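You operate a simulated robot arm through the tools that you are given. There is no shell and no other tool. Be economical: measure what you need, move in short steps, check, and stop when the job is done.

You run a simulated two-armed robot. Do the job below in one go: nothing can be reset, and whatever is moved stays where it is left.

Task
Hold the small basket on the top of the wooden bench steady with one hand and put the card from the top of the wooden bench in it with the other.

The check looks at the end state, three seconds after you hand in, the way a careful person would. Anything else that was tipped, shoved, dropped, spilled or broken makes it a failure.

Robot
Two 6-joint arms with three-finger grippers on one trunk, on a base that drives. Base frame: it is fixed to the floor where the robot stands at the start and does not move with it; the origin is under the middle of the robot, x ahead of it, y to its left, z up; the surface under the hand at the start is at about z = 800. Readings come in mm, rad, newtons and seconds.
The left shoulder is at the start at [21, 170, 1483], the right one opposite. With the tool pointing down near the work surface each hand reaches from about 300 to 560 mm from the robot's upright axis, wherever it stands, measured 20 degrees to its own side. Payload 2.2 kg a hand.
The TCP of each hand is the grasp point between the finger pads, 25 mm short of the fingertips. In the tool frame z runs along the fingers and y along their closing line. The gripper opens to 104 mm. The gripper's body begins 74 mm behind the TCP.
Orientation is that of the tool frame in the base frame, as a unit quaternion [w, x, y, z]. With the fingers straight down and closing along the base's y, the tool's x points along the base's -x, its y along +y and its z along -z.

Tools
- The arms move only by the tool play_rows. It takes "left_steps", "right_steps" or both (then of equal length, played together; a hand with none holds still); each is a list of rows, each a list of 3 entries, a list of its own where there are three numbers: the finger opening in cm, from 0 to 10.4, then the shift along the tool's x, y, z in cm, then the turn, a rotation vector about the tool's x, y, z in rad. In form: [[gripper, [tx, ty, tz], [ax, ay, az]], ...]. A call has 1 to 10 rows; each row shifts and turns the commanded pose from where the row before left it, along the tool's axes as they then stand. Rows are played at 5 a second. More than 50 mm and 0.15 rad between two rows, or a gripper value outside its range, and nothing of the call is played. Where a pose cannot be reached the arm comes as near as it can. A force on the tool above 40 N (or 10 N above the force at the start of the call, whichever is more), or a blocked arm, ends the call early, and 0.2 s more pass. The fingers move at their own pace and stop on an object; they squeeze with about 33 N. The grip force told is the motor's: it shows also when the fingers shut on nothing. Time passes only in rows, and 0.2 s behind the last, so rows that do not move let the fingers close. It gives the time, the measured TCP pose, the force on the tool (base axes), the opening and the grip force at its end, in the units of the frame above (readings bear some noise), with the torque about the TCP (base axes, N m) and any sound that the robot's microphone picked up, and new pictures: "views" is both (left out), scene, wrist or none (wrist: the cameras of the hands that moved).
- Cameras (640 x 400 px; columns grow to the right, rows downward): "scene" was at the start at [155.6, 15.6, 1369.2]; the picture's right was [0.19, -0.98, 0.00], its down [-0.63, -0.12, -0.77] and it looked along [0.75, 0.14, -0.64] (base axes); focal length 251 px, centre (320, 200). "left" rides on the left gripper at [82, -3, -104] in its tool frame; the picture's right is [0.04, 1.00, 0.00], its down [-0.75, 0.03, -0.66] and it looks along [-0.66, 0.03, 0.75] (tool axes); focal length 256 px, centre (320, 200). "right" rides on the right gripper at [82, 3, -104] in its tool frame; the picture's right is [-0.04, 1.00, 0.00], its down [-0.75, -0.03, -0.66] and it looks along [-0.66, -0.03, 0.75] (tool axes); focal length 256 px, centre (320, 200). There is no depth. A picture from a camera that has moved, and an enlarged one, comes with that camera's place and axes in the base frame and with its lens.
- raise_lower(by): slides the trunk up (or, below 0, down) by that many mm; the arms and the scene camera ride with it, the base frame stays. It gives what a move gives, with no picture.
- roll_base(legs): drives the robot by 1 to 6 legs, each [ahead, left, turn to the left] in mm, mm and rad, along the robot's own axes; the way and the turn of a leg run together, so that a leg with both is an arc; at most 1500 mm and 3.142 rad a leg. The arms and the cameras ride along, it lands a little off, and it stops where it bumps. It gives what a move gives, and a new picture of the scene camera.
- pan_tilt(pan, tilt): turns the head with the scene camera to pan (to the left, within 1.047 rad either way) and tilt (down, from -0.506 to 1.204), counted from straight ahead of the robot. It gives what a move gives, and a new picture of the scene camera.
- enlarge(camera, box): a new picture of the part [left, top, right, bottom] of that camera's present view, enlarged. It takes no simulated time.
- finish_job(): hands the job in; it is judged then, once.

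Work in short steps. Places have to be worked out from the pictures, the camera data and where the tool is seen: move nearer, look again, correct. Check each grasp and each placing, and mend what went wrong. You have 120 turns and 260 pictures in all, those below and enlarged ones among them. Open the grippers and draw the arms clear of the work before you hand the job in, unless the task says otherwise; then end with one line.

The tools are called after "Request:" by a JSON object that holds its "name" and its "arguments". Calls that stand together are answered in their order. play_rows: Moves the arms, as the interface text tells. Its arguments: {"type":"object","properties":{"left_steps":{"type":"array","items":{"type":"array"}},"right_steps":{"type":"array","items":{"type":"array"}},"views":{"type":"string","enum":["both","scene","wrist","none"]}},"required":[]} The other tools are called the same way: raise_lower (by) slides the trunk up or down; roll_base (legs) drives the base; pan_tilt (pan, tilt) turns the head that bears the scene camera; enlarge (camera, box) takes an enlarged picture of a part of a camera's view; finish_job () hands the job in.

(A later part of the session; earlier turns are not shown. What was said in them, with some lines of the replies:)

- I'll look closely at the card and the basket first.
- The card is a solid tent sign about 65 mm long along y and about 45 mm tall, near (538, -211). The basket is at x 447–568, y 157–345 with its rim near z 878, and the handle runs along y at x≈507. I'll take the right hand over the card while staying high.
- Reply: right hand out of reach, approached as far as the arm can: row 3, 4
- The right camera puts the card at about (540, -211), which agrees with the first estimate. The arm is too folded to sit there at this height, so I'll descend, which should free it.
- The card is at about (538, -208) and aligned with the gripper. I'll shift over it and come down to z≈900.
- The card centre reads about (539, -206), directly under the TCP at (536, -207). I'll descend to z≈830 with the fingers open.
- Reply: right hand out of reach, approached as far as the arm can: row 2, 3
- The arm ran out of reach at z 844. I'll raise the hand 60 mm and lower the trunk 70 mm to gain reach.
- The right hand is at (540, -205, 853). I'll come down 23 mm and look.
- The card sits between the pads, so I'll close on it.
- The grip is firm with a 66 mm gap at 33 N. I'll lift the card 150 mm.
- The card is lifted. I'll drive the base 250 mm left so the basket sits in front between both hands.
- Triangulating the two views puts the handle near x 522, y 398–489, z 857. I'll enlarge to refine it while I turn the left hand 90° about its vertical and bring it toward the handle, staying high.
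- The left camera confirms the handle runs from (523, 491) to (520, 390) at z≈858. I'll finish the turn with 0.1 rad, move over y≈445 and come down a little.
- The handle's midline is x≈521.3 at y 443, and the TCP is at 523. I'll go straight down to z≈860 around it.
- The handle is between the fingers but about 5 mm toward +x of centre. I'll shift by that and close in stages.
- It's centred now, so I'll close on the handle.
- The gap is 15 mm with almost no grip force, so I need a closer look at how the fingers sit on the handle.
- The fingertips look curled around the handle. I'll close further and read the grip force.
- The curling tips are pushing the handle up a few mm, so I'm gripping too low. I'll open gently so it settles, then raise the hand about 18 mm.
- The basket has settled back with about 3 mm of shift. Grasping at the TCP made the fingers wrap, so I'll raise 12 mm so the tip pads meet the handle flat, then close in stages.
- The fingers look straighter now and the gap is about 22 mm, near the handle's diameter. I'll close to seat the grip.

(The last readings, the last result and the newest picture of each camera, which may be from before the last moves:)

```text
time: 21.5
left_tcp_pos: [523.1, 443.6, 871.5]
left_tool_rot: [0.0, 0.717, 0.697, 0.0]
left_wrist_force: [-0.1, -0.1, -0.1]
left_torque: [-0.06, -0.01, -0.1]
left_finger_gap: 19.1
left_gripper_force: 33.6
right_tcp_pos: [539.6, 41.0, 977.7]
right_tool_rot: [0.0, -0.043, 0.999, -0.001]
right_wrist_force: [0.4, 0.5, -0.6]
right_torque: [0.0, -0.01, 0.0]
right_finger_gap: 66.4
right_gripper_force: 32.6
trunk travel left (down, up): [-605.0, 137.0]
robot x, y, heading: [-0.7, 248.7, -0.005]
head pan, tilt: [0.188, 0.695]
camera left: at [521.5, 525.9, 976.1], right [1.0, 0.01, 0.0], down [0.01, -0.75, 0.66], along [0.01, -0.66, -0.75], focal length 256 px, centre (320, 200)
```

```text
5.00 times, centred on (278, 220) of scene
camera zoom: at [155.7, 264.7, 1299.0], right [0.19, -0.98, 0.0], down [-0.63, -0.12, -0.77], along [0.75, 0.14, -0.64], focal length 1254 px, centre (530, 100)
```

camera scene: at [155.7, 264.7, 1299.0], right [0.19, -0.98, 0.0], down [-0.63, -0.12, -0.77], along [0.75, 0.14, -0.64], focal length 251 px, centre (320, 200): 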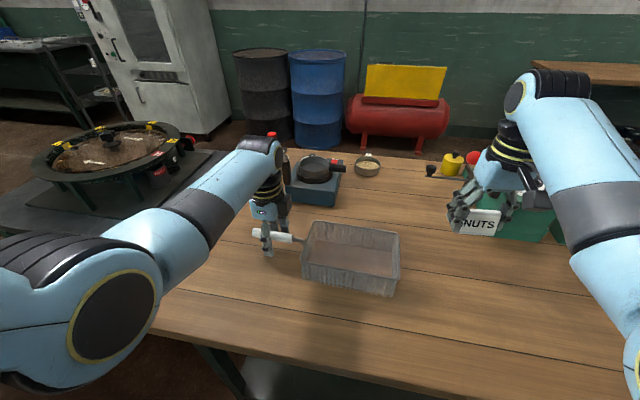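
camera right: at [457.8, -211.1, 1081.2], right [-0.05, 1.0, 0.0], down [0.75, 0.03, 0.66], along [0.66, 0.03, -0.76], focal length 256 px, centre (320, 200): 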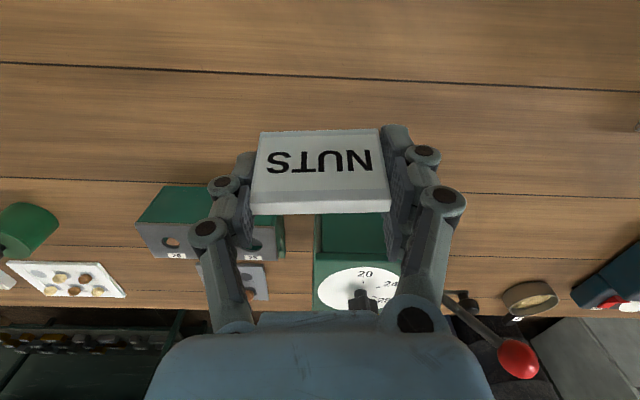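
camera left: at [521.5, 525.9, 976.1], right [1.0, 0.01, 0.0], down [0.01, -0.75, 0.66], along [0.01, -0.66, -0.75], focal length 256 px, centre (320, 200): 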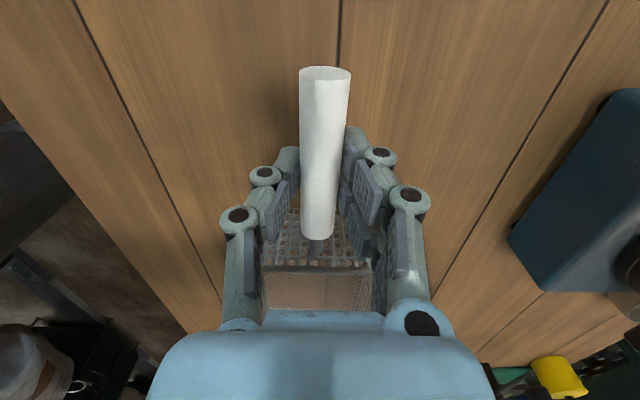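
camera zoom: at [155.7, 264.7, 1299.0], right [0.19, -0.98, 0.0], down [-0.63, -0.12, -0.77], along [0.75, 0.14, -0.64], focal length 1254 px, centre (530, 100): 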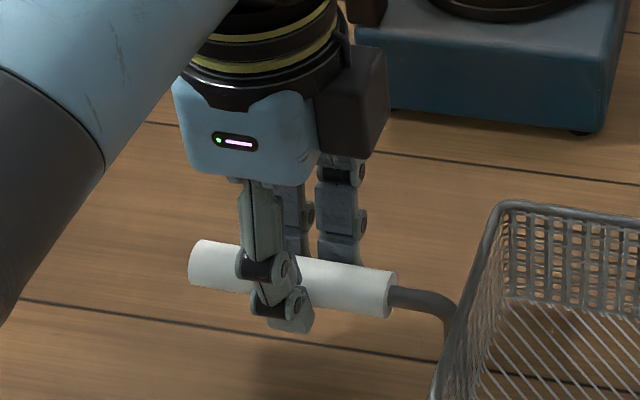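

The basket is held firmly (33.6 N) and stays level. Its rim spans x 460–585 and y 160–360, so I'll carry the card over the interior to about (522, 240).

Request:
{"name": "play_rows", "arguments": {"right_steps": [[5.0, [0, 3.3, 0], [0, 0, 0]], [5.0, [0, 3.3, 0], [0, 0, 0]], [5.0, [0, 3.3, 0], [0, 0, 0]], [5.0, [0, 3.3, 0], [0, 0, 0]], [5.0, [0, 3.3, 0], [0, 0, 0]], [5.0, [0, 3.3, 0], [0, 0, 0]], [5.0, [0, 0, 0], [0, 0, 0]]], "views": "both"}}

```text
time: 22.8
left_tcp_pos: [522.5, 444.0, 872.6]
left_tool_rot: [0.0, 0.717, 0.697, 0.001]
left_wrist_force: [0.1, 0.4, -1.0]
left_torque: [-0.12, 0.08, -0.05]
left_finger_gap: 19.0
left_gripper_force: 33.3
right_tcp_pos: [535.9, 97.4, 955.0]
right_tool_rot: [-0.006, 0.001, 0.998, -0.069]
right_wrist_force: [0.1, -1.0, -0.2]
right_torque: [0.01, -0.01, 0.02]
right_finger_gap: 66.7
right_gripper_force: 32.9
right hand out of reach, approached as far as the arm can: row 6
trunk travel left (down, up): [-605.0, 137.0]
robot x, y, heading: [1.4, 251.8, 0.0]
head pan, tilt: [0.188, 0.695]
stopped in row 6 (right hand): the arm was blocked; the commanded pose is now the measured one
camera scene: at [155.7, 264.5, 1299.0], right [0.19, -0.98, 0.0], down [-0.63, -0.12, -0.77], along [0.75, 0.14, -0.64], focal length 251 px, centre (320, 200)
camera right: at [455.1, 117.0, 1056.8], right [0.04, 0.99, -0.14], down [0.76, 0.06, 0.64], along [0.65, -0.13, -0.75], focal length 256 px, centre (320, 200)
```

scene: 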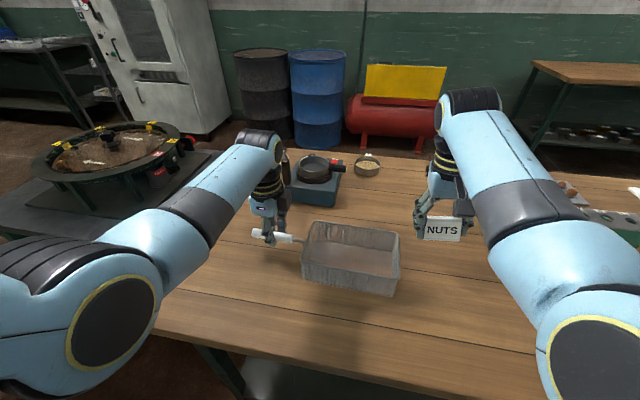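
right: 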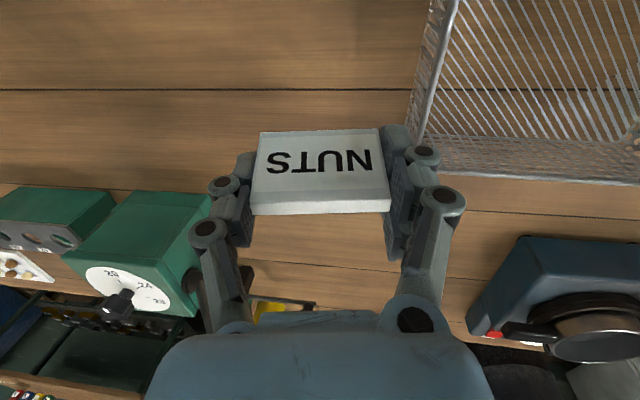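

The right arm was blocked at y≈97 with the hand slightly rolled, and nothing is touching it in view, so it looks like a joint or reach limit. I'll level the hand, back off a little, come a bit lower and then probe leftward in small steps.

Request:
{"name": "play_rows", "arguments": {"right_steps": [[5.0, [0, -1.5, 0], [-0.07, -0.006, 0]], [5.0, [0, -1.5, 0], [-0.068, -0.006, 0]], [5.0, [0, 0, 1.5], [0, 0, 0]], [5.0, [0, 0, 1.0], [0, 0, 0]], [5.0, [0, 0, 0], [0, 0, 0]]], "views": "none"}}

```text
time: 23.9
left_tcp_pos: [523.7, 444.0, 871.5]
left_tool_rot: [0.0, 0.716, 0.698, 0.0]
left_wrist_force: [0.4, -0.3, 0.4]
left_torque: [0.05, -0.03, -0.13]
left_finger_gap: 18.9
left_gripper_force: 33.0
right_tcp_pos: [534.5, 69.3, 932.7]
right_tool_rot: [-0.001, 0.002, 1.0, 0.001]
right_wrist_force: [-0.8, -0.6, -0.5]
right_torque: [0.01, 0.02, 0.02]
right_finger_gap: 66.5
right_gripper_force: 32.9
trunk travel left (down, up): [-605.0, 137.0]
robot x, y, heading: [2.6, 250.6, -0.002]
head pan, tilt: [0.188, 0.695]
```

The hand is level again at (534, 69, 933). I'll probe leftward at this height, where the card bottom at about 903 clears the 864 rim.

Request:
{"name": "play_rows", "arguments": {"right_steps": [[5.0, [0, 2, 0], [0, 0, 0]], [5.0, [0, 2, 0], [0, 0, 0]], [5.0, [0, 2, 0], [0, 0, 0]], [5.0, [0, 0, 0], [0, 0, 0]]], "views": "scene"}}

```text
time: 24.9
left_tcp_pos: [523.6, 444.9, 870.8]
left_tool_rot: [0.0, 0.717, 0.697, 0.0]
left_wrist_force: [-0.3, -1.2, 0.5]
left_torque: [0.05, -0.06, -0.07]
left_finger_gap: 18.7
left_gripper_force: 33.2
right_tcp_pos: [535.2, 129.9, 930.8]
right_tool_rot: [-0.002, 0.001, 1.0, -0.001]
right_wrist_force: [-0.4, 0.2, -0.5]
right_torque: [-0.01, 0.01, -0.01]
right_finger_gap: 66.7
right_gripper_force: 32.9
trunk travel left (down, up): [-605.0, 137.0]
robot x, y, heading: [0.6, 247.1, 0.001]
head pan, tilt: [0.188, 0.695]
camera scene: at [155.8, 264.5, 1299.0], right [0.19, -0.98, 0.0], down [-0.63, -0.12, -0.77], along [0.75, 0.14, -0.64], focal length 251 px, centre (320, 200)
```

scene: 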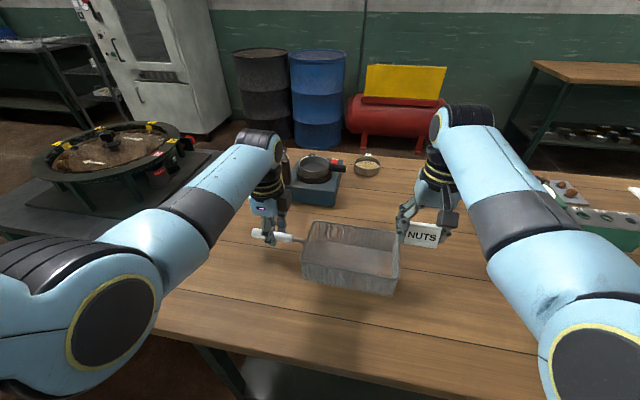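

It moves freely at this height. I'll continue left over the basket.

Request:
{"name": "play_rows", "arguments": {"right_steps": [[5.0, [0.3, 2, 0], [0, 0, 0]], [5.0, [0.3, 2, 0], [0, 0, 0]], [5.0, [0.3, 2, 0], [0, 0, 0]], [5.0, [0, 0, 0], [0, 0, 0]]], "views": "scene"}}

```text
time: 26.1
left_tcp_pos: [522.3, 444.1, 870.5]
left_tool_rot: [0.0, 0.716, 0.698, 0.001]
left_wrist_force: [-0.2, 0.5, 0.2]
left_torque: [-0.13, -0.05, 0.05]
left_finger_gap: 18.9
left_gripper_force: 33.2
right_tcp_pos: [535.1, 112.7, 919.2]
right_tool_rot: [0.0, 0.03, 0.998, -0.047]
right_wrist_force: [0.0, -0.4, -0.5]
right_torque: [0.01, -0.02, 0.0]
right_finger_gap: 66.6
right_gripper_force: 32.9
trunk travel left (down, up): [-605.0, 137.0]
robot x, y, heading: [1.4, 250.7, 0.002]
head pan, tilt: [0.188, 0.695]
stopped in row 4 (right hand): the arm was blocked; the commanded pose is now the measured one
camera scene: at [155.8, 264.5, 1299.0], right [0.19, -0.98, 0.0], down [-0.63, -0.12, -0.77], along [0.75, 0.14, -0.64], focal length 251 px, centre (320, 200)
```

scene: 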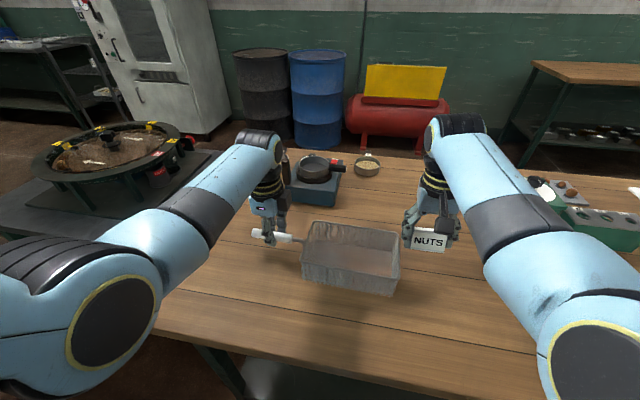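

Blocked again near rel y ≈ -100, which looks like a joint-configuration limit. I'll level the hand, yaw it about 0.45 rad inward so the wrist follows the arm, and try again.

Request:
{"name": "play_rows", "arguments": {"right_steps": [[5.0, [0, 0, -0.6], [-0.094, 0, 0]], [5.0, [0, 0, -0.6], [0, 0, -0.06]], [5.0, [0, 0, 0], [0, 0, -0.15]], [5.0, [0, 0, 0], [0, 0, -0.15]], [5.0, [0, 0, 0], [0, 0, -0.15]], [5.0, [0, 0, 0], [0, 0, 0]]], "views": "none"}}

```text
time: 27.6
left_tcp_pos: [522.1, 444.4, 870.9]
left_tool_rot: [0.0, 0.717, 0.697, 0.0]
left_wrist_force: [0.1, -0.2, -0.2]
left_torque: [0.0, 0.0, -0.06]
left_finger_gap: 18.6
left_gripper_force: 33.3
right_tcp_pos: [533.5, 116.0, 929.7]
right_tool_rot: [0.002, -0.225, 0.974, 0.001]
right_wrist_force: [-0.3, -0.8, -0.5]
right_torque: [0.04, -0.01, -0.01]
right_finger_gap: 66.7
right_gripper_force: 32.8
trunk travel left (down, up): [-605.0, 137.0]
robot x, y, heading: [2.1, 251.2, -0.001]
head pan, tilt: [0.188, 0.695]
```

The hand is yawed 0.45 rad and level. I'll step left along base y, 20 mm per row.

Request:
{"name": "play_rows", "arguments": {"right_steps": [[5.0, [-0.88, 1.8, 0], [0, 0, 0]], [5.0, [-0.88, 1.8, 0], [0, 0, 0]], [5.0, [-0.88, 1.8, 0], [0, 0, 0]], [5.0, [0, 0, 0], [0, 0, 0]]], "views": "scene"}}

```text
time: 28.8
left_tcp_pos: [523.2, 445.3, 872.0]
left_tool_rot: [0.0, 0.716, 0.698, 0.0]
left_wrist_force: [0.1, -0.3, -0.5]
left_torque: [-0.2, -0.03, 0.02]
left_finger_gap: 18.5
left_gripper_force: 32.8
right_tcp_pos: [538.9, 124.2, 922.2]
right_tool_rot: [-0.005, -0.204, 0.978, -0.031]
right_wrist_force: [-0.4, -0.6, 0.2]
right_torque: [-0.01, 0.02, -0.01]
right_finger_gap: 66.5
right_gripper_force: 33.3
trunk travel left (down, up): [-605.0, 137.0]
robot x, y, heading: [-1.4, 249.4, -0.002]
head pan, tilt: [0.188, 0.695]
stopped in row 4 (right hand): the arm was blocked; the commanded pose is now the measured one
camera scene: at [155.8, 264.5, 1299.0], right [0.19, -0.98, 0.0], down [-0.63, -0.12, -0.77], along [0.75, 0.14, -0.64], focal length 251 px, centre (320, 200)
```

scene: 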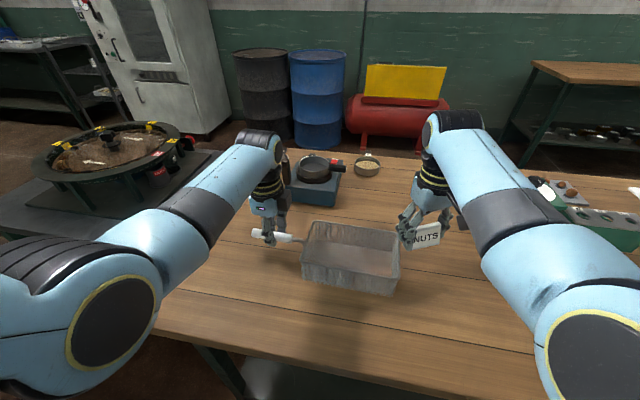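

Yaw isn't the limit. The shoulder seems to restrict inward motion at this short radius. I'll release the handle, back the base off about 90 mm, centre it between the two points and lower the trunk, so both arms work more extended. First I release the left hand, raise it, and level the right hand and draw it back.

Request:
{"name": "play_rows", "arguments": {"left_steps": [[2.2, [0, 0, 0], [0, 0, 0]], [3.5, [0, 0, 0], [0, 0, 0]], [6.0, [0, 0, 0], [0, 0, 0]], [6.0, [0, 0, 0], [0, 0, 0]], [6.0, [0, 0, -3], [0, 0, 0]], [6.0, [0, 0, -4], [0, 0, 0]], [6.0, [0, 0, -4], [0, 0, 0]], [6.0, [0, 0, 0], [0, 0, 0]]], "right_steps": [[5.0, [0, 0, 0], [-0.062, -0.01, 0]], [5.0, [0, 0, 0], [0, 0, 0.13]], [5.0, [0, 0, 0], [0, 0, 0.13]], [5.0, [0, 0, -0.6], [0, 0, 0.15]], [5.0, [0, -2.5, -0.5], [0, 0, 0]], [5.0, [0, -2.5, 0], [0, 0, 0]], [5.0, [0, -2.5, 0], [0, 0, 0]], [5.0, [0, 0, 0], [0, 0, 0]]], "views": "scene"}}

```text
time: 30.6
left_tcp_pos: [524.5, 444.3, 983.0]
left_tool_rot: [0.0, 0.717, 0.697, 0.0]
left_wrist_force: [0.2, -0.4, -0.7]
left_torque: [-0.03, 0.01, -0.03]
left_finger_gap: 60.0
left_gripper_force: 0.1
right_tcp_pos: [540.4, 51.7, 930.4]
right_tool_rot: [-0.008, -0.001, 1.0, -0.001]
right_wrist_force: [0.1, 0.5, -0.3]
right_torque: [-0.01, -0.04, 0.01]
right_finger_gap: 66.8
right_gripper_force: 32.8
trunk travel left (down, up): [-605.0, 137.0]
robot x, y, heading: [-0.8, 249.3, 0.0]
head pan, tilt: [0.188, 0.695]
camera scene: at [155.8, 265.3, 1299.0], right [0.19, -0.98, 0.0], down [-0.63, -0.12, -0.77], along [0.75, 0.14, -0.64], focal length 251 px, centre (320, 200)
```

scene: 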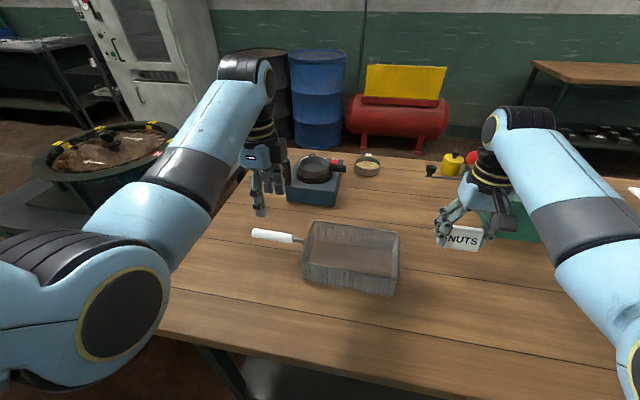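

Both hands are free and the basket is undisturbed. I'll drive back 90 mm and left 92 mm.

Request:
{"name": "roll_base", "arguments": {"legs": [[-90, 0, 0], [0, 92, 0]]}}

```text
time: 32.4
left_tcp_pos: [435.0, 539.3, 982.3]
left_tool_rot: [0.0, 0.717, 0.697, 0.0]
left_wrist_force: [0.3, 0.9, 0.3]
left_torque: [-0.05, 0.02, -0.03]
left_finger_gap: 60.0
left_gripper_force: 0.0
right_tcp_pos: [452.1, 145.6, 929.9]
right_tool_rot: [-0.008, -0.002, 1.0, 0.0]
right_wrist_force: [0.7, -0.1, 0.7]
right_torque: [-0.02, 0.03, 0.01]
right_finger_gap: 66.5
right_gripper_force: 32.7
trunk travel left (down, up): [-605.0, 137.0]
robot x, y, heading: [-90.1, 343.0, 0.001]
head pan, tilt: [0.188, 0.695]
camera scene: at [66.2, 358.6, 1299.0], right [0.19, -0.98, 0.0], down [-0.63, -0.12, -0.77], along [0.75, 0.14, -0.64], focal length 251 px, centre (320, 200)
```

scene: 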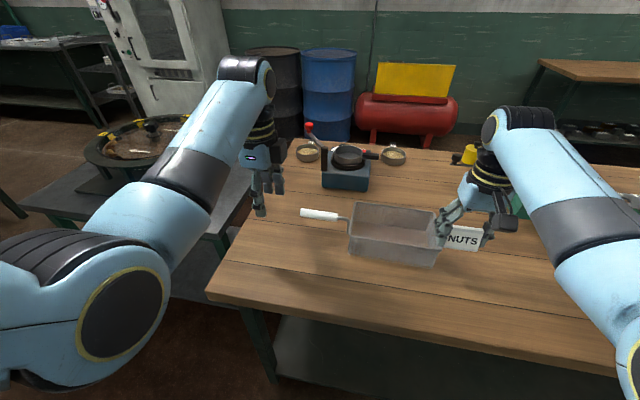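

Now I extend both hands forward and up, so that lowering the trunk keeps them above everything.

Request:
{"name": "play_rows", "arguments": {"left_steps": [[6.0, [0, 2.9, -2.2], [0, 0, 0]], [6.0, [0, 2.9, -2.2], [0, 0, 0]], [6.0, [0, 2.9, -2.2], [0, 0, 0]], [6.0, [0, 0, 0], [0, 0, 0]]], "right_steps": [[5.0, [-1.5, -1, -3], [0, 0, 0]], [5.0, [-3, -1, -2.3], [0, 0, 0]], [5.0, [-3.5, -1, -2.3], [0, 0, 0]], [5.0, [0, 0, 0], [0, 0, 0]]], "views": "none"}}

Request:
{"name": "raise_lower", "arguments": {"by": -55}}

```text
time: 33.4
left_tcp_pos: [520.8, 536.1, 1050.1]
left_tool_rot: [0.0, 0.717, 0.697, 0.001]
left_wrist_force: [-0.9, 0.9, -0.4]
left_torque: [0.0, -0.04, -0.04]
left_finger_gap: 59.8
left_gripper_force: 0.0
right_tcp_pos: [532.3, 114.0, 1004.9]
right_tool_rot: [-0.008, -0.002, 1.0, 0.0]
right_wrist_force: [-0.2, 0.2, 1.0]
right_torque: [0.0, -0.03, 0.02]
right_finger_gap: 66.6
right_gripper_force: 33.5
trunk travel left (down, up): [-605.0, 137.0]
robot x, y, heading: [-90.5, 343.0, 0.001]
head pan, tilt: [0.188, 0.695]
```

```text
time: 34.3
left_tcp_pos: [521.2, 535.0, 994.7]
left_tool_rot: [0.0, 0.716, 0.698, 0.0]
left_wrist_force: [0.5, -0.3, 0.2]
left_torque: [0.01, 0.01, 0.02]
left_finger_gap: 59.8
left_gripper_force: 0.1
right_tcp_pos: [532.3, 114.4, 950.1]
right_tool_rot: [-0.007, -0.002, 1.0, 0.001]
right_wrist_force: [0.1, 0.2, -1.3]
right_torque: [0.03, 0.0, -0.02]
right_finger_gap: 66.8
right_gripper_force: 32.8
trunk travel left (down, up): [-550.0, 192.0]
robot x, y, heading: [-86.8, 339.8, 0.003]
head pan, tilt: [0.188, 0.695]
```

That worked. I'll take one more trunk step with the right hand raised first.

Request:
{"name": "play_rows", "arguments": {"right_steps": [[5.0, [0, 0, -1.7], [0, 0, 0]], [5.0, [0, 0, -1.8], [0, 0, 0]], [5.0, [0, 0, 0], [0, 0, 0]]], "views": "none"}}

Request:
{"name": "raise_lower", "arguments": {"by": -50}}

Request:
{"name": "play_rows", "arguments": {"right_steps": [[5.0, [0.2, 2.5, 0], [0, 0, 0]], [5.0, [0.2, 2.5, 0], [0, 0, 0]], [5.0, [0.2, 2.5, 0], [0, 0, 0]], [5.0, [0, 0, 0], [0, 0, 0]]], "views": "scene"}}

```text
time: 35.1
left_tcp_pos: [521.2, 535.9, 994.2]
left_tool_rot: [0.0, 0.717, 0.697, 0.0]
left_wrist_force: [-0.6, -0.8, -0.4]
left_torque: [0.01, 0.0, -0.03]
left_finger_gap: 60.1
left_gripper_force: 0.0
right_tcp_pos: [533.9, 115.6, 985.8]
right_tool_rot: [-0.007, -0.001, 1.0, 0.002]
right_wrist_force: [-0.1, -0.1, -0.3]
right_torque: [-0.01, -0.01, -0.03]
right_finger_gap: 66.3
right_gripper_force: 32.8
trunk travel left (down, up): [-550.0, 192.0]
robot x, y, heading: [-91.8, 343.5, -0.0]
head pan, tilt: [0.188, 0.695]
```

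```text
time: 36.0
left_tcp_pos: [520.7, 535.1, 944.6]
left_tool_rot: [0.0, 0.716, 0.698, 0.0]
left_wrist_force: [-0.9, 0.1, -0.4]
left_torque: [-0.01, -0.02, 0.01]
left_finger_gap: 59.9
left_gripper_force: 0.1
right_tcp_pos: [531.7, 113.9, 935.4]
right_tool_rot: [-0.007, -0.002, 1.0, 0.001]
right_wrist_force: [0.3, -0.1, 0.6]
right_torque: [0.03, 0.01, -0.01]
right_finger_gap: 66.6
right_gripper_force: 33.0
trunk travel left (down, up): [-500.0, 242.0]
robot x, y, heading: [-86.4, 340.7, 0.004]
head pan, tilt: [0.188, 0.695]
```

```text
time: 37.0
left_tcp_pos: [522.5, 535.2, 944.0]
left_tool_rot: [0.001, 0.717, 0.697, 0.0]
left_wrist_force: [0.0, -0.5, -0.9]
left_torque: [0.01, 0.01, -0.02]
left_finger_gap: 59.8
left_gripper_force: 0.1
right_tcp_pos: [524.5, 188.9, 934.4]
right_tool_rot: [-0.007, -0.002, 1.0, 0.001]
right_wrist_force: [-1.1, 0.7, -0.8]
right_torque: [-0.02, -0.01, 0.0]
right_finger_gap: 66.4
right_gripper_force: 33.0
trunk travel left (down, up): [-500.0, 242.0]
robot x, y, heading: [-90.0, 340.8, -0.002]
head pan, tilt: [0.188, 0.695]
camera scene: at [67.4, 356.9, 1192.9], right [0.19, -0.98, 0.0], down [-0.63, -0.12, -0.77], along [0.75, 0.14, -0.64], focal length 251 px, centre (320, 200)
```

scene: 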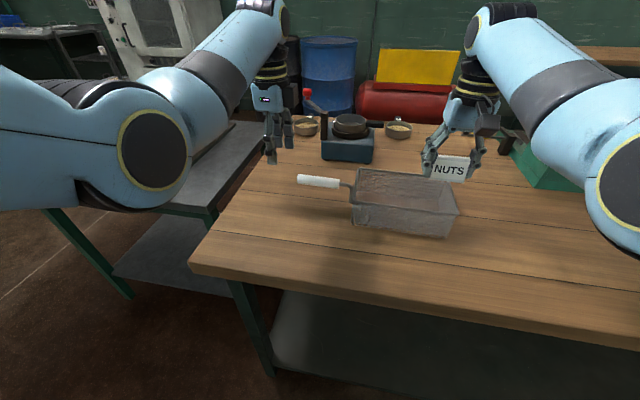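

This is working well. I'll move the right hand on to y≈238 and the left hand over the handle at y≈453, both still high.

Request:
{"name": "play_rows", "arguments": {"left_steps": [[6.0, [-2.7, 0.1, 0], [0, 0, 0]], [6.0, [-2.7, 0.05, 0], [0, 0, 0]], [6.0, [-2.7, 0.05, 0], [0, 0, 0]], [6.0, [0, 0, 0], [0, 0, 0]]], "right_steps": [[5.0, [0, 1.7, 0], [0, 0, 0]], [5.0, [0, 1.7, 0], [0, 0, 0]], [5.0, [0, 1.5, 0], [0, 0, 0]], [5.0, [0, 0, 0], [0, 0, 0]]], "views": "both"}}

```text
time: 38.0
left_tcp_pos: [520.2, 454.6, 944.7]
left_tool_rot: [0.0, 0.717, 0.697, 0.0]
left_wrist_force: [0.1, 0.2, 0.7]
left_torque: [-0.03, 0.01, -0.03]
left_finger_gap: 60.2
left_gripper_force: 0.0
right_tcp_pos: [525.8, 238.2, 935.3]
right_tool_rot: [-0.007, -0.002, 1.0, 0.0]
right_wrist_force: [-0.4, -0.4, 0.3]
right_torque: [0.01, 0.02, 0.01]
right_finger_gap: 66.3
right_gripper_force: 33.1
trunk travel left (down, up): [-500.0, 242.0]
robot x, y, heading: [-89.5, 342.4, -0.001]
head pan, tilt: [0.188, 0.695]
camera scene: at [67.3, 357.6, 1192.9], right [0.19, -0.98, 0.0], down [-0.63, -0.12, -0.77], along [0.75, 0.14, -0.64], focal length 251 px, centre (320, 200)
camera right: at [446.0, 242.4, 1038.4], right [0.04, 1.0, 0.0], down [0.76, -0.03, 0.65], along [0.64, -0.02, -0.76], focal length 256 px, centre (320, 200)
camera left: at [518.9, 535.9, 1048.8], right [1.0, 0.01, 0.0], down [0.01, -0.75, 0.66], along [0.01, -0.66, -0.75], focal length 256 px, centre (320, 200)
```

scene: 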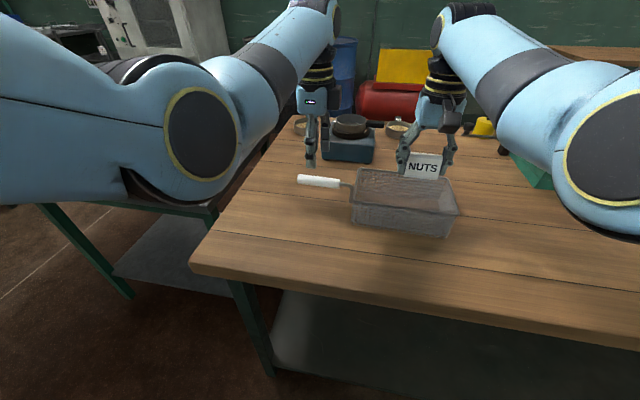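
right: 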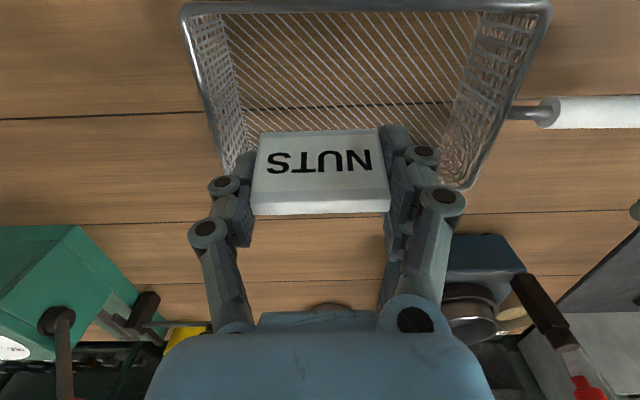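
left: 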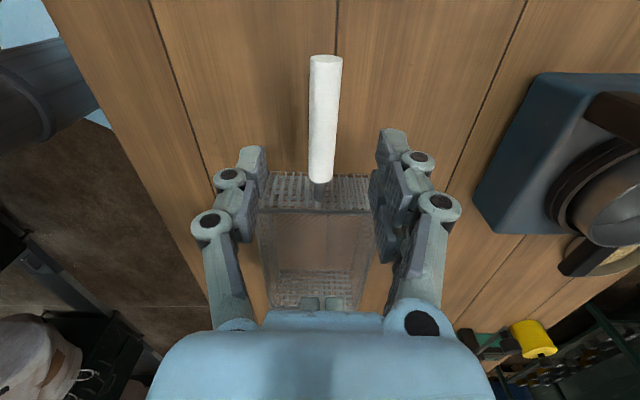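

The handle is at x≈523 under the left hand, and the card is inside the rim outline. I'll lower the left hand to z≈872 with a 3 mm correction and grip as before.

Request:
{"name": "play_rows", "arguments": {"left_steps": [[6.0, [0, 0.25, 3], [0, 0, 0]], [6.0, [0, 0, 2.5], [0, 0, 0]], [6.0, [0, 0, 1.7], [0, 0, 0]], [4.5, [0, 0, 0], [0, 0, 0]], [4.5, [0, 0, 0], [0, 0, 0]]], "views": "wrist"}}

```text
time: 39.2
left_tcp_pos: [524.8, 455.0, 870.9]
left_tool_rot: [0.0, 0.716, 0.698, 0.0]
left_wrist_force: [0.3, -0.2, 0.8]
left_torque: [0.01, 0.0, -0.01]
left_finger_gap: 44.9
left_gripper_force: 0.0
right_tcp_pos: [526.2, 237.8, 933.4]
right_tool_rot: [-0.008, -0.002, 1.0, 0.001]
right_wrist_force: [-0.5, -0.1, 0.6]
right_torque: [0.0, 0.0, -0.02]
right_finger_gap: 66.6
right_gripper_force: 33.0
trunk travel left (down, up): [-500.0, 242.0]
robot x, y, heading: [-90.6, 337.4, -0.0]
head pan, tilt: [0.188, 0.695]
camera left: at [522.3, 536.1, 975.9], right [1.0, 0.01, 0.0], down [0.01, -0.75, 0.66], along [0.01, -0.66, -0.75], focal length 256 px, centre (320, 200)
```

left: 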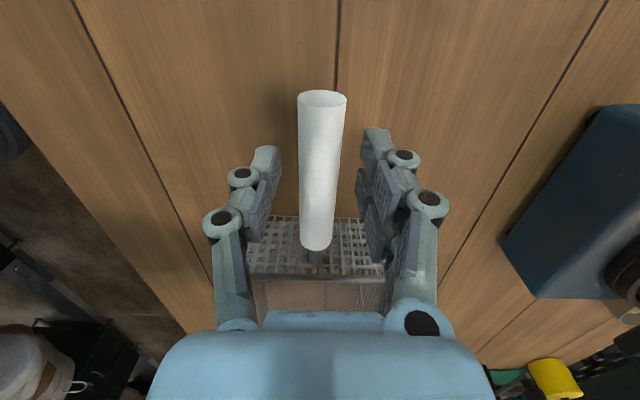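

The handle is centred between the pads, so I'll close on it.

Request:
{"name": "play_rows", "arguments": {"left_steps": [[3, [0, 0, 0], [0, 0, 0]], [2, [0, 0, 0], [0, 0, 0]], [1.6, [0, 0, 0], [0, 0, 0]], [1.6, [0, 0, 0], [0, 0, 0]]], "views": "scene"}}

Request:
{"name": "enlarge", "arguments": {"camera": "scene", "box": [280, 130, 472, 250]}}

```text
time: 40.2
left_tcp_pos: [523.5, 453.0, 871.5]
left_tool_rot: [0.0, 0.717, 0.697, 0.0]
left_wrist_force: [-0.3, 0.5, 0.1]
left_torque: [0.01, 0.03, -0.12]
left_finger_gap: 19.1
left_gripper_force: 33.0
right_tcp_pos: [525.2, 237.7, 932.9]
right_tool_rot: [-0.008, -0.002, 1.0, 0.001]
right_wrist_force: [0.4, -0.2, 0.3]
right_torque: [0.0, -0.04, 0.0]
right_finger_gap: 66.5
right_gripper_force: 33.2
trunk travel left (down, up): [-500.0, 242.0]
robot x, y, heading: [-94.0, 343.7, 0.004]
head pan, tilt: [0.188, 0.695]
camera scene: at [67.3, 357.4, 1192.9], right [0.19, -0.98, 0.0], down [-0.63, -0.12, -0.77], along [0.75, 0.14, -0.64], focal length 251 px, centre (320, 200)
```

scene: 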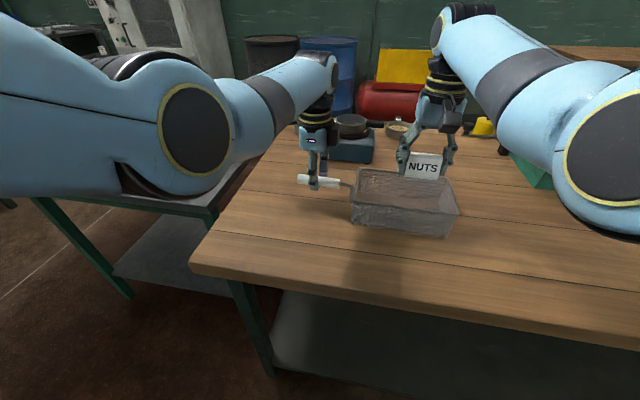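

```text
3.33 times, centred on (376, 190) of scene
camera zoom: at [67.3, 357.4, 1192.9], right [0.19, -0.98, 0.0], down [-0.63, -0.12, -0.77], along [0.75, 0.14, -0.64], focal length 836 px, centre (133, 233)
```

zoom: 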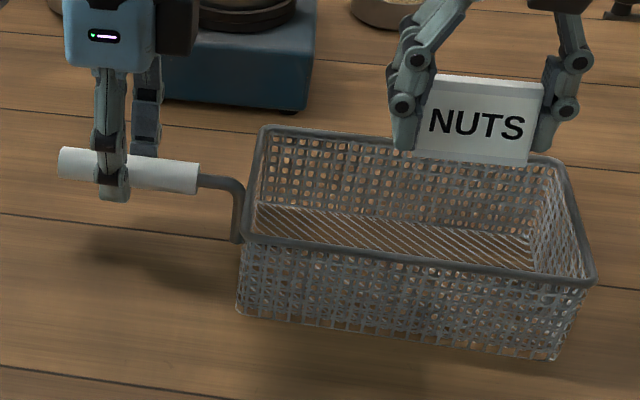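

The basket is held at 33 N. I'll shift the card 8 mm toward the basket centre and lower it halfway.

Request:
{"name": "play_rows", "arguments": {"right_steps": [[5.0, [0.2, 0.8, 1.5], [0, 0, 0]], [5.0, [0, 0, 2.5], [0, 0, 0]], [5.0, [0, 0, 2], [0, 0, 0]], [5.0, [0, 0, 0], [0, 0, 0]]], "views": "both"}}

Request:
{"name": "enlarge", "arguments": {"camera": "scene", "box": [280, 130, 472, 250]}}

```text
time: 41.2
left_tcp_pos: [525.0, 455.0, 872.1]
left_tool_rot: [0.0, 0.717, 0.697, 0.0]
left_wrist_force: [-0.5, 0.7, -0.6]
left_torque: [0.02, -0.03, -0.12]
left_finger_gap: 19.0
left_gripper_force: 33.0
right_tcp_pos: [522.8, 245.5, 874.9]
right_tool_rot: [-0.007, -0.002, 1.0, 0.001]
right_wrist_force: [-0.1, -0.6, -0.4]
right_torque: [0.0, -0.02, 0.02]
right_finger_gap: 66.2
right_gripper_force: 32.7
trunk travel left (down, up): [-500.0, 242.0]
robot x, y, heading: [-94.0, 340.0, -0.001]
head pan, tilt: [0.188, 0.695]
camera scene: at [67.3, 357.5, 1192.9], right [0.19, -0.98, 0.0], down [-0.63, -0.12, -0.77], along [0.75, 0.14, -0.64], focal length 251 px, centre (320, 200)
camera right: at [443.7, 249.4, 978.6], right [0.04, 1.0, 0.0], down [0.76, -0.03, 0.65], along [0.64, -0.02, -0.76], focal length 256 px, centre (320, 200)
```

scene: 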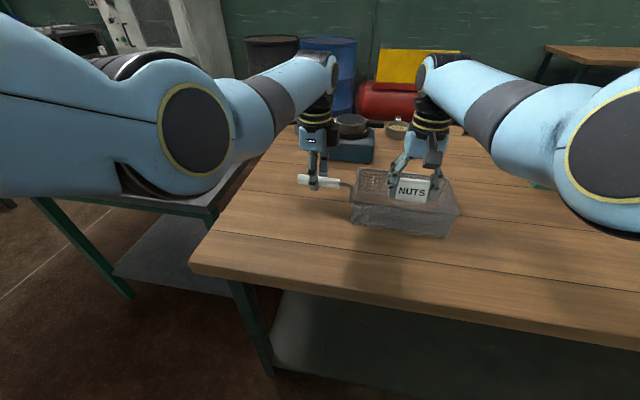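
right: 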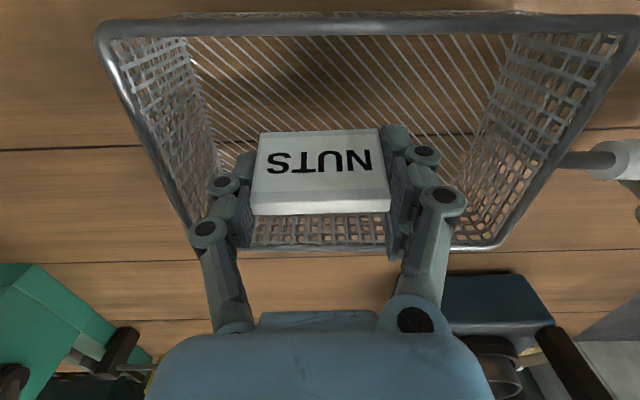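

```text
3.33 times, centred on (376, 190) of scene
camera zoom: at [67.3, 357.5, 1192.9], right [0.19, -0.98, 0.0], down [-0.63, -0.12, -0.77], along [0.75, 0.14, -0.64], focal length 836 px, centre (133, 233)
```

zoom: 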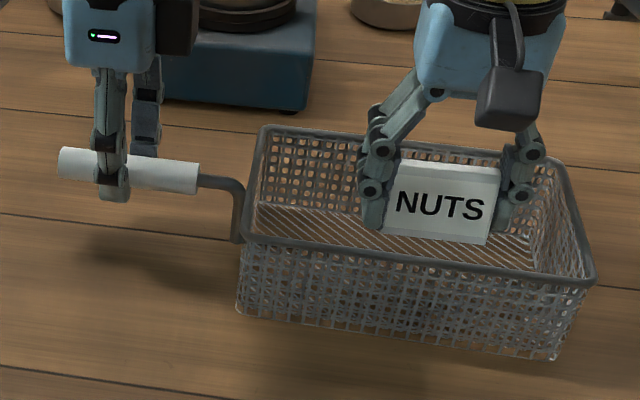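

The card is inside with clearance on all sides. I'll shift 6 mm more to centre it and lower to just above the basket floor.

Request:
{"name": "play_rows", "arguments": {"right_steps": [[5.0, [0.1, 0.6, 1.2], [0, 0, 0]], [5.0, [0, 0, 1.2], [0, 0, 0]], [5.0, [0, 0, 0.9], [0, 0, 0]], [5.0, [0, 0, 0.3], [0, 0, 0]], [5.0, [0, 0, 0], [0, 0, 0]]], "views": "wrist"}}

Request:
{"name": "enlarge", "arguments": {"camera": "scene", "box": [280, 130, 472, 250]}}

```text
time: 42.5
left_tcp_pos: [523.7, 455.1, 872.6]
left_tool_rot: [-0.001, 0.717, 0.697, 0.0]
left_wrist_force: [-0.2, 0.2, 0.1]
left_torque: [0.03, -0.03, -0.09]
left_finger_gap: 18.8
left_gripper_force: 32.6
right_tcp_pos: [522.0, 252.1, 839.8]
right_tool_rot: [-0.007, -0.002, 1.0, 0.001]
right_wrist_force: [-0.1, 0.1, -0.3]
right_torque: [-0.04, 0.0, -0.02]
right_finger_gap: 66.3
right_gripper_force: 32.7
trunk travel left (down, up): [-500.0, 242.0]
robot x, y, heading: [-90.1, 339.6, -0.002]
head pan, tilt: [0.188, 0.695]
camera right: at [442.3, 255.7, 943.3], right [0.04, 1.0, 0.0], down [0.76, -0.03, 0.65], along [0.64, -0.02, -0.76], focal length 256 px, centre (320, 200)
```

right: 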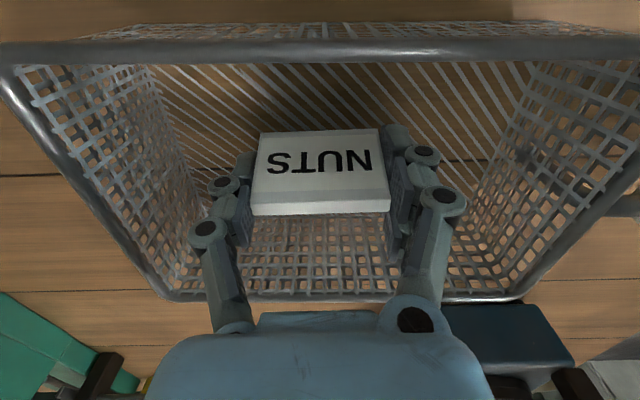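

```text
3.33 times, centred on (376, 190) of scene
camera zoom: at [67.4, 357.4, 1192.9], right [0.19, -0.98, 0.0], down [-0.63, -0.12, -0.77], along [0.75, 0.14, -0.64], focal length 836 px, centre (133, 233)
```

zoom: 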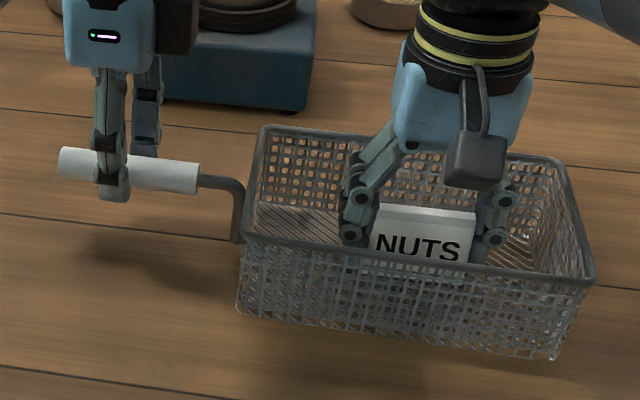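

No contact yet, so I'll lower 4 mm more and check for contact with the floor.

Request:
{"name": "play_rows", "arguments": {"right_steps": [[5.0, [0, 0, 0.2], [0, 0, 0]], [5.0, [0, 0, 0.2], [0, 0, 0]], [5.0, [0, 0, 0], [0, 0, 0]]], "views": "none"}}

```text
time: 43.2
left_tcp_pos: [523.5, 455.4, 870.7]
left_tool_rot: [0.0, 0.717, 0.697, 0.001]
left_wrist_force: [-0.3, -0.3, 0.0]
left_torque: [0.05, -0.05, -0.1]
left_finger_gap: 19.0
left_gripper_force: 33.2
right_tcp_pos: [521.9, 252.9, 834.2]
right_tool_rot: [-0.007, -0.002, 1.0, 0.001]
right_wrist_force: [-0.9, 0.4, 0.5]
right_torque: [-0.02, -0.01, 0.0]
right_finger_gap: 66.5
right_gripper_force: 33.1
trunk travel left (down, up): [-500.0, 242.0]
robot x, y, heading: [-94.8, 345.6, -0.003]
head pan, tilt: [0.188, 0.695]
```

Still free at 834, with the card bottom near 804. I'll go down 2 mm more, then open gently to 8.4 cm.

Request:
{"name": "play_rows", "arguments": {"right_steps": [[5.0, [0, 0, 0.2], [0, 0, 0]], [5.0, [0, 0, 0], [0, 0, 0]], [7.0, [0, 0, 0], [0, 0, 0]], [7.6, [0, 0, 0], [0, 0, 0]], [8.4, [0, 0, 0], [0, 0, 0]], [8.4, [0, 0, 0], [0, 0, 0]]], "views": "wrist"}}

Request:
{"name": "enlarge", "arguments": {"camera": "scene", "box": [280, 130, 472, 250]}}

```text
time: 44.6
left_tcp_pos: [523.3, 455.2, 872.6]
left_tool_rot: [0.0, 0.716, 0.698, 0.0]
left_wrist_force: [-0.2, 0.5, 0.3]
left_torque: [0.08, 0.0, -0.08]
left_finger_gap: 18.8
left_gripper_force: 33.6
right_tcp_pos: [521.6, 251.6, 834.2]
right_tool_rot: [-0.008, -0.002, 1.0, -0.001]
right_wrist_force: [0.1, 1.3, 0.7]
right_torque: [-0.01, 0.0, 0.0]
right_finger_gap: 84.1
right_gripper_force: 0.1
trunk travel left (down, up): [-500.0, 242.0]
robot x, y, heading: [-88.8, 337.9, 0.003]
head pan, tilt: [0.188, 0.695]
camera right: at [442.1, 256.0, 937.4], right [0.04, 1.0, 0.0], down [0.76, -0.03, 0.65], along [0.64, -0.02, -0.76], focal length 256 px, centre (320, 200)
```

right: 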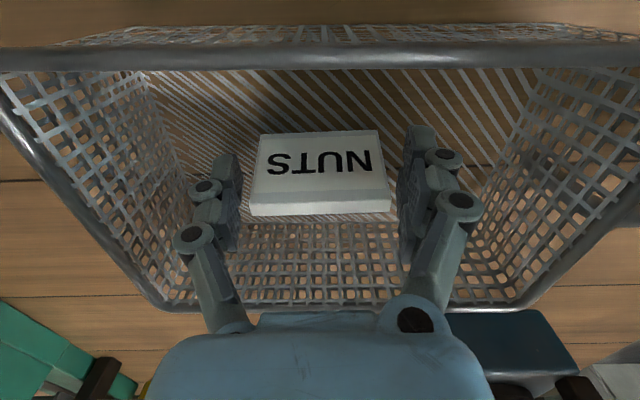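

```text
3.33 times, centred on (376, 190) of scene
camera zoom: at [67.4, 357.4, 1192.9], right [0.19, -0.98, 0.0], down [-0.63, -0.12, -0.77], along [0.75, 0.14, -0.64], focal length 836 px, centre (133, 233)
```

zoom: 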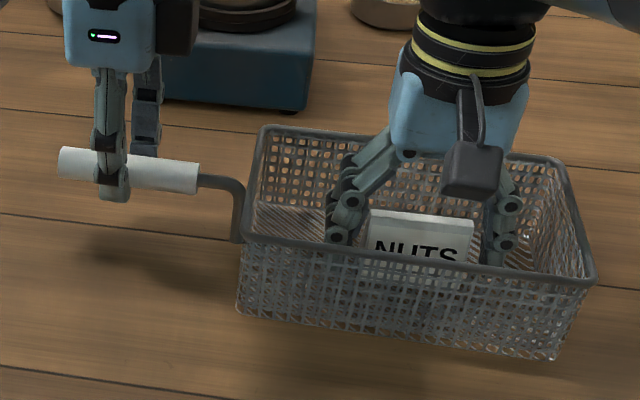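

The card rests on the basket floor and the fingers are clear of it. I'll raise the right hand straight up.

Request:
{"name": "play_rows", "arguments": {"right_steps": [[8.4, [0, 0, -1.5], [0, 0, 0]], [8.4, [0, 0, -2.5], [0, 0, 0]], [8.4, [0, 0, -3], [0, 0, 0]], [8.4, [0, 0, -3], [0, 0, 0]], [8.4, [0, 0, -3], [0, 0, 0]], [8.4, [0, 0, 0], [0, 0, 0]]], "views": "both"}}

```text
time: 46.0
left_tcp_pos: [523.4, 455.7, 871.4]
left_tool_rot: [-0.001, 0.717, 0.697, 0.0]
left_wrist_force: [0.6, 0.0, -0.4]
left_torque: [0.06, -0.02, -0.08]
left_finger_gap: 18.7
left_gripper_force: 33.6
right_tcp_pos: [520.6, 251.7, 964.3]
right_tool_rot: [-0.008, -0.001, 1.0, 0.001]
right_wrist_force: [-0.2, 0.0, -0.5]
right_torque: [0.0, -0.01, 0.03]
right_finger_gap: 84.0
right_gripper_force: 0.1
trunk travel left (down, up): [-500.0, 242.0]
robot x, y, heading: [-89.9, 343.6, 0.003]
head pan, tilt: [0.188, 0.695]
camera scene: at [67.4, 357.5, 1192.9], right [0.19, -0.98, 0.0], down [-0.63, -0.12, -0.77], along [0.75, 0.14, -0.64], focal length 251 px, centre (320, 200)
camera right: at [441.9, 255.2, 1067.7], right [0.04, 1.0, 0.0], down [0.76, -0.03, 0.64], along [0.64, -0.02, -0.76], focal length 256 px, centre (320, 200)
```

scene: 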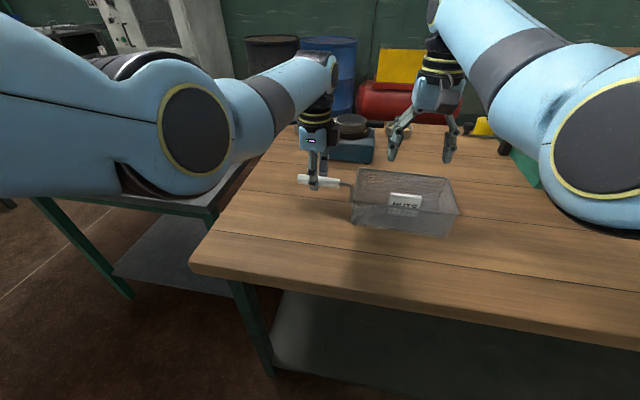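
right: 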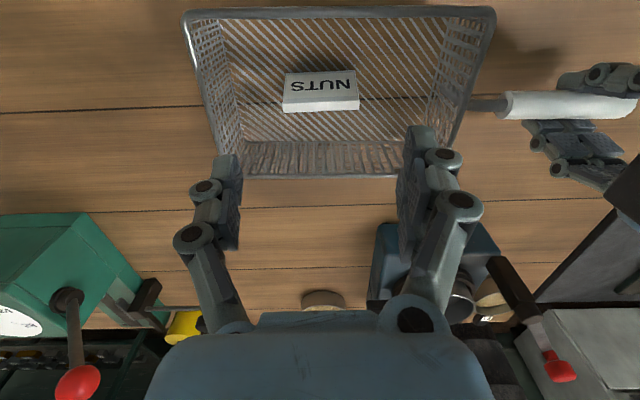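

The card stands in the basket. I'll release the handle gently, raise the left hand, and take the right hand aside.

Request:
{"name": "play_rows", "arguments": {"left_steps": [[2.2, [0, 0, 0], [0, 0, 0]], [3.0, [0, 0, 0], [0, 0, 0]], [4.5, [0, 0, 0], [0, 0, 0]], [6.0, [0, 0, 0], [0, 0, 0]], [6.0, [0, 0, -2], [0, 0, 0]], [6.0, [0, 0, -3], [0, 0, 0]], [6.0, [0, 0, -3], [0, 0, 0]], [6.0, [2.5, 0, -3], [0, 0, 0]], [6.0, [3, 0, 0], [0, 0, 0]], [6.0, [0, 0, 0], [0, 0, 0]]], "right_steps": [[8.4, [0, 0, 0], [0, 0, 0]], [8.4, [0, -3, 0], [0, 0, 0]], [8.4, [0, -3, 0], [0, 0, 0]], [8.4, [0, -3, 0], [0, 0, 0]], [8.4, [0, -3, 0], [0, 0, 0]], [8.4, [0, -3, 0], [0, 0, 0]], [8.4, [0, -2, 0], [0, 0, 0]], [8.4, [0, 0, 0], [0, 0, 0]], [8.4, [0, 0, 0], [0, 0, 0]], [8.4, [0, 0, 0], [0, 0, 0]]], "views": "scene"}}

Request:
{"name": "enlarge", "arguments": {"camera": "scene", "box": [280, 130, 472, 250]}}

```text
time: 48.2
left_tcp_pos: [526.2, 509.0, 983.3]
left_tool_rot: [0.0, 0.716, 0.698, 0.0]
left_wrist_force: [-0.6, -0.1, -0.1]
left_torque: [0.03, -0.01, 0.03]
left_finger_gap: 60.2
left_gripper_force: 0.1
right_tcp_pos: [523.5, 81.2, 962.4]
right_tool_rot: [-0.007, -0.003, 1.0, 0.001]
right_wrist_force: [0.4, -1.3, 0.5]
right_torque: [0.02, -0.05, 0.0]
right_finger_gap: 84.2
right_gripper_force: 0.0
trunk travel left (down, up): [-500.0, 242.0]
robot x, y, heading: [-87.5, 344.6, 0.001]
head pan, tilt: [0.188, 0.695]
camera scene: at [67.2, 356.8, 1192.9], right [0.19, -0.98, 0.0], down [-0.63, -0.12, -0.77], along [0.75, 0.14, -0.64], focal length 251 px, centre (320, 200)
```

scene: 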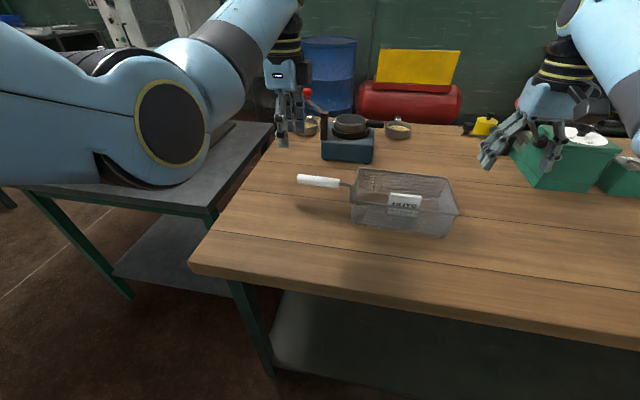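

```text
3.33 times, centred on (376, 190) of scene
camera zoom: at [67.2, 356.8, 1192.9], right [0.19, -0.98, 0.0], down [-0.63, -0.12, -0.77], along [0.75, 0.14, -0.64], focal length 836 px, centre (133, 233)
```

zoom: 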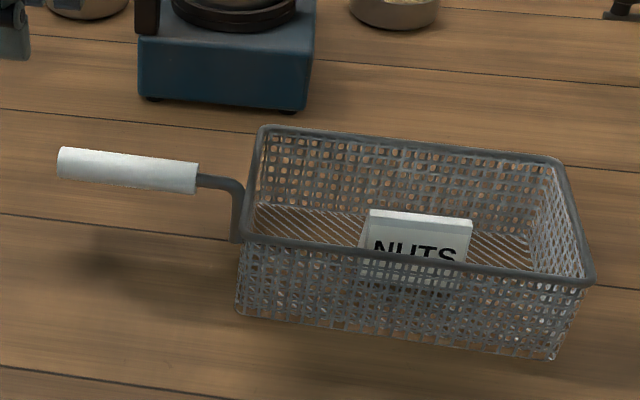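

The basket stands level with the card inside, both grippers are open and clear, and everything else is undisturbed. I'm handing in.

Request:
{"name": "finish_job", "arguments": {}}

```text
The job is handed in.
```

The NUTS card is standing inside the small basket, which the left hand held by its handle while the right hand set the card down; the basket shifted about 3 mm during an earlier grip attempt, and both grippers are now open and clear.
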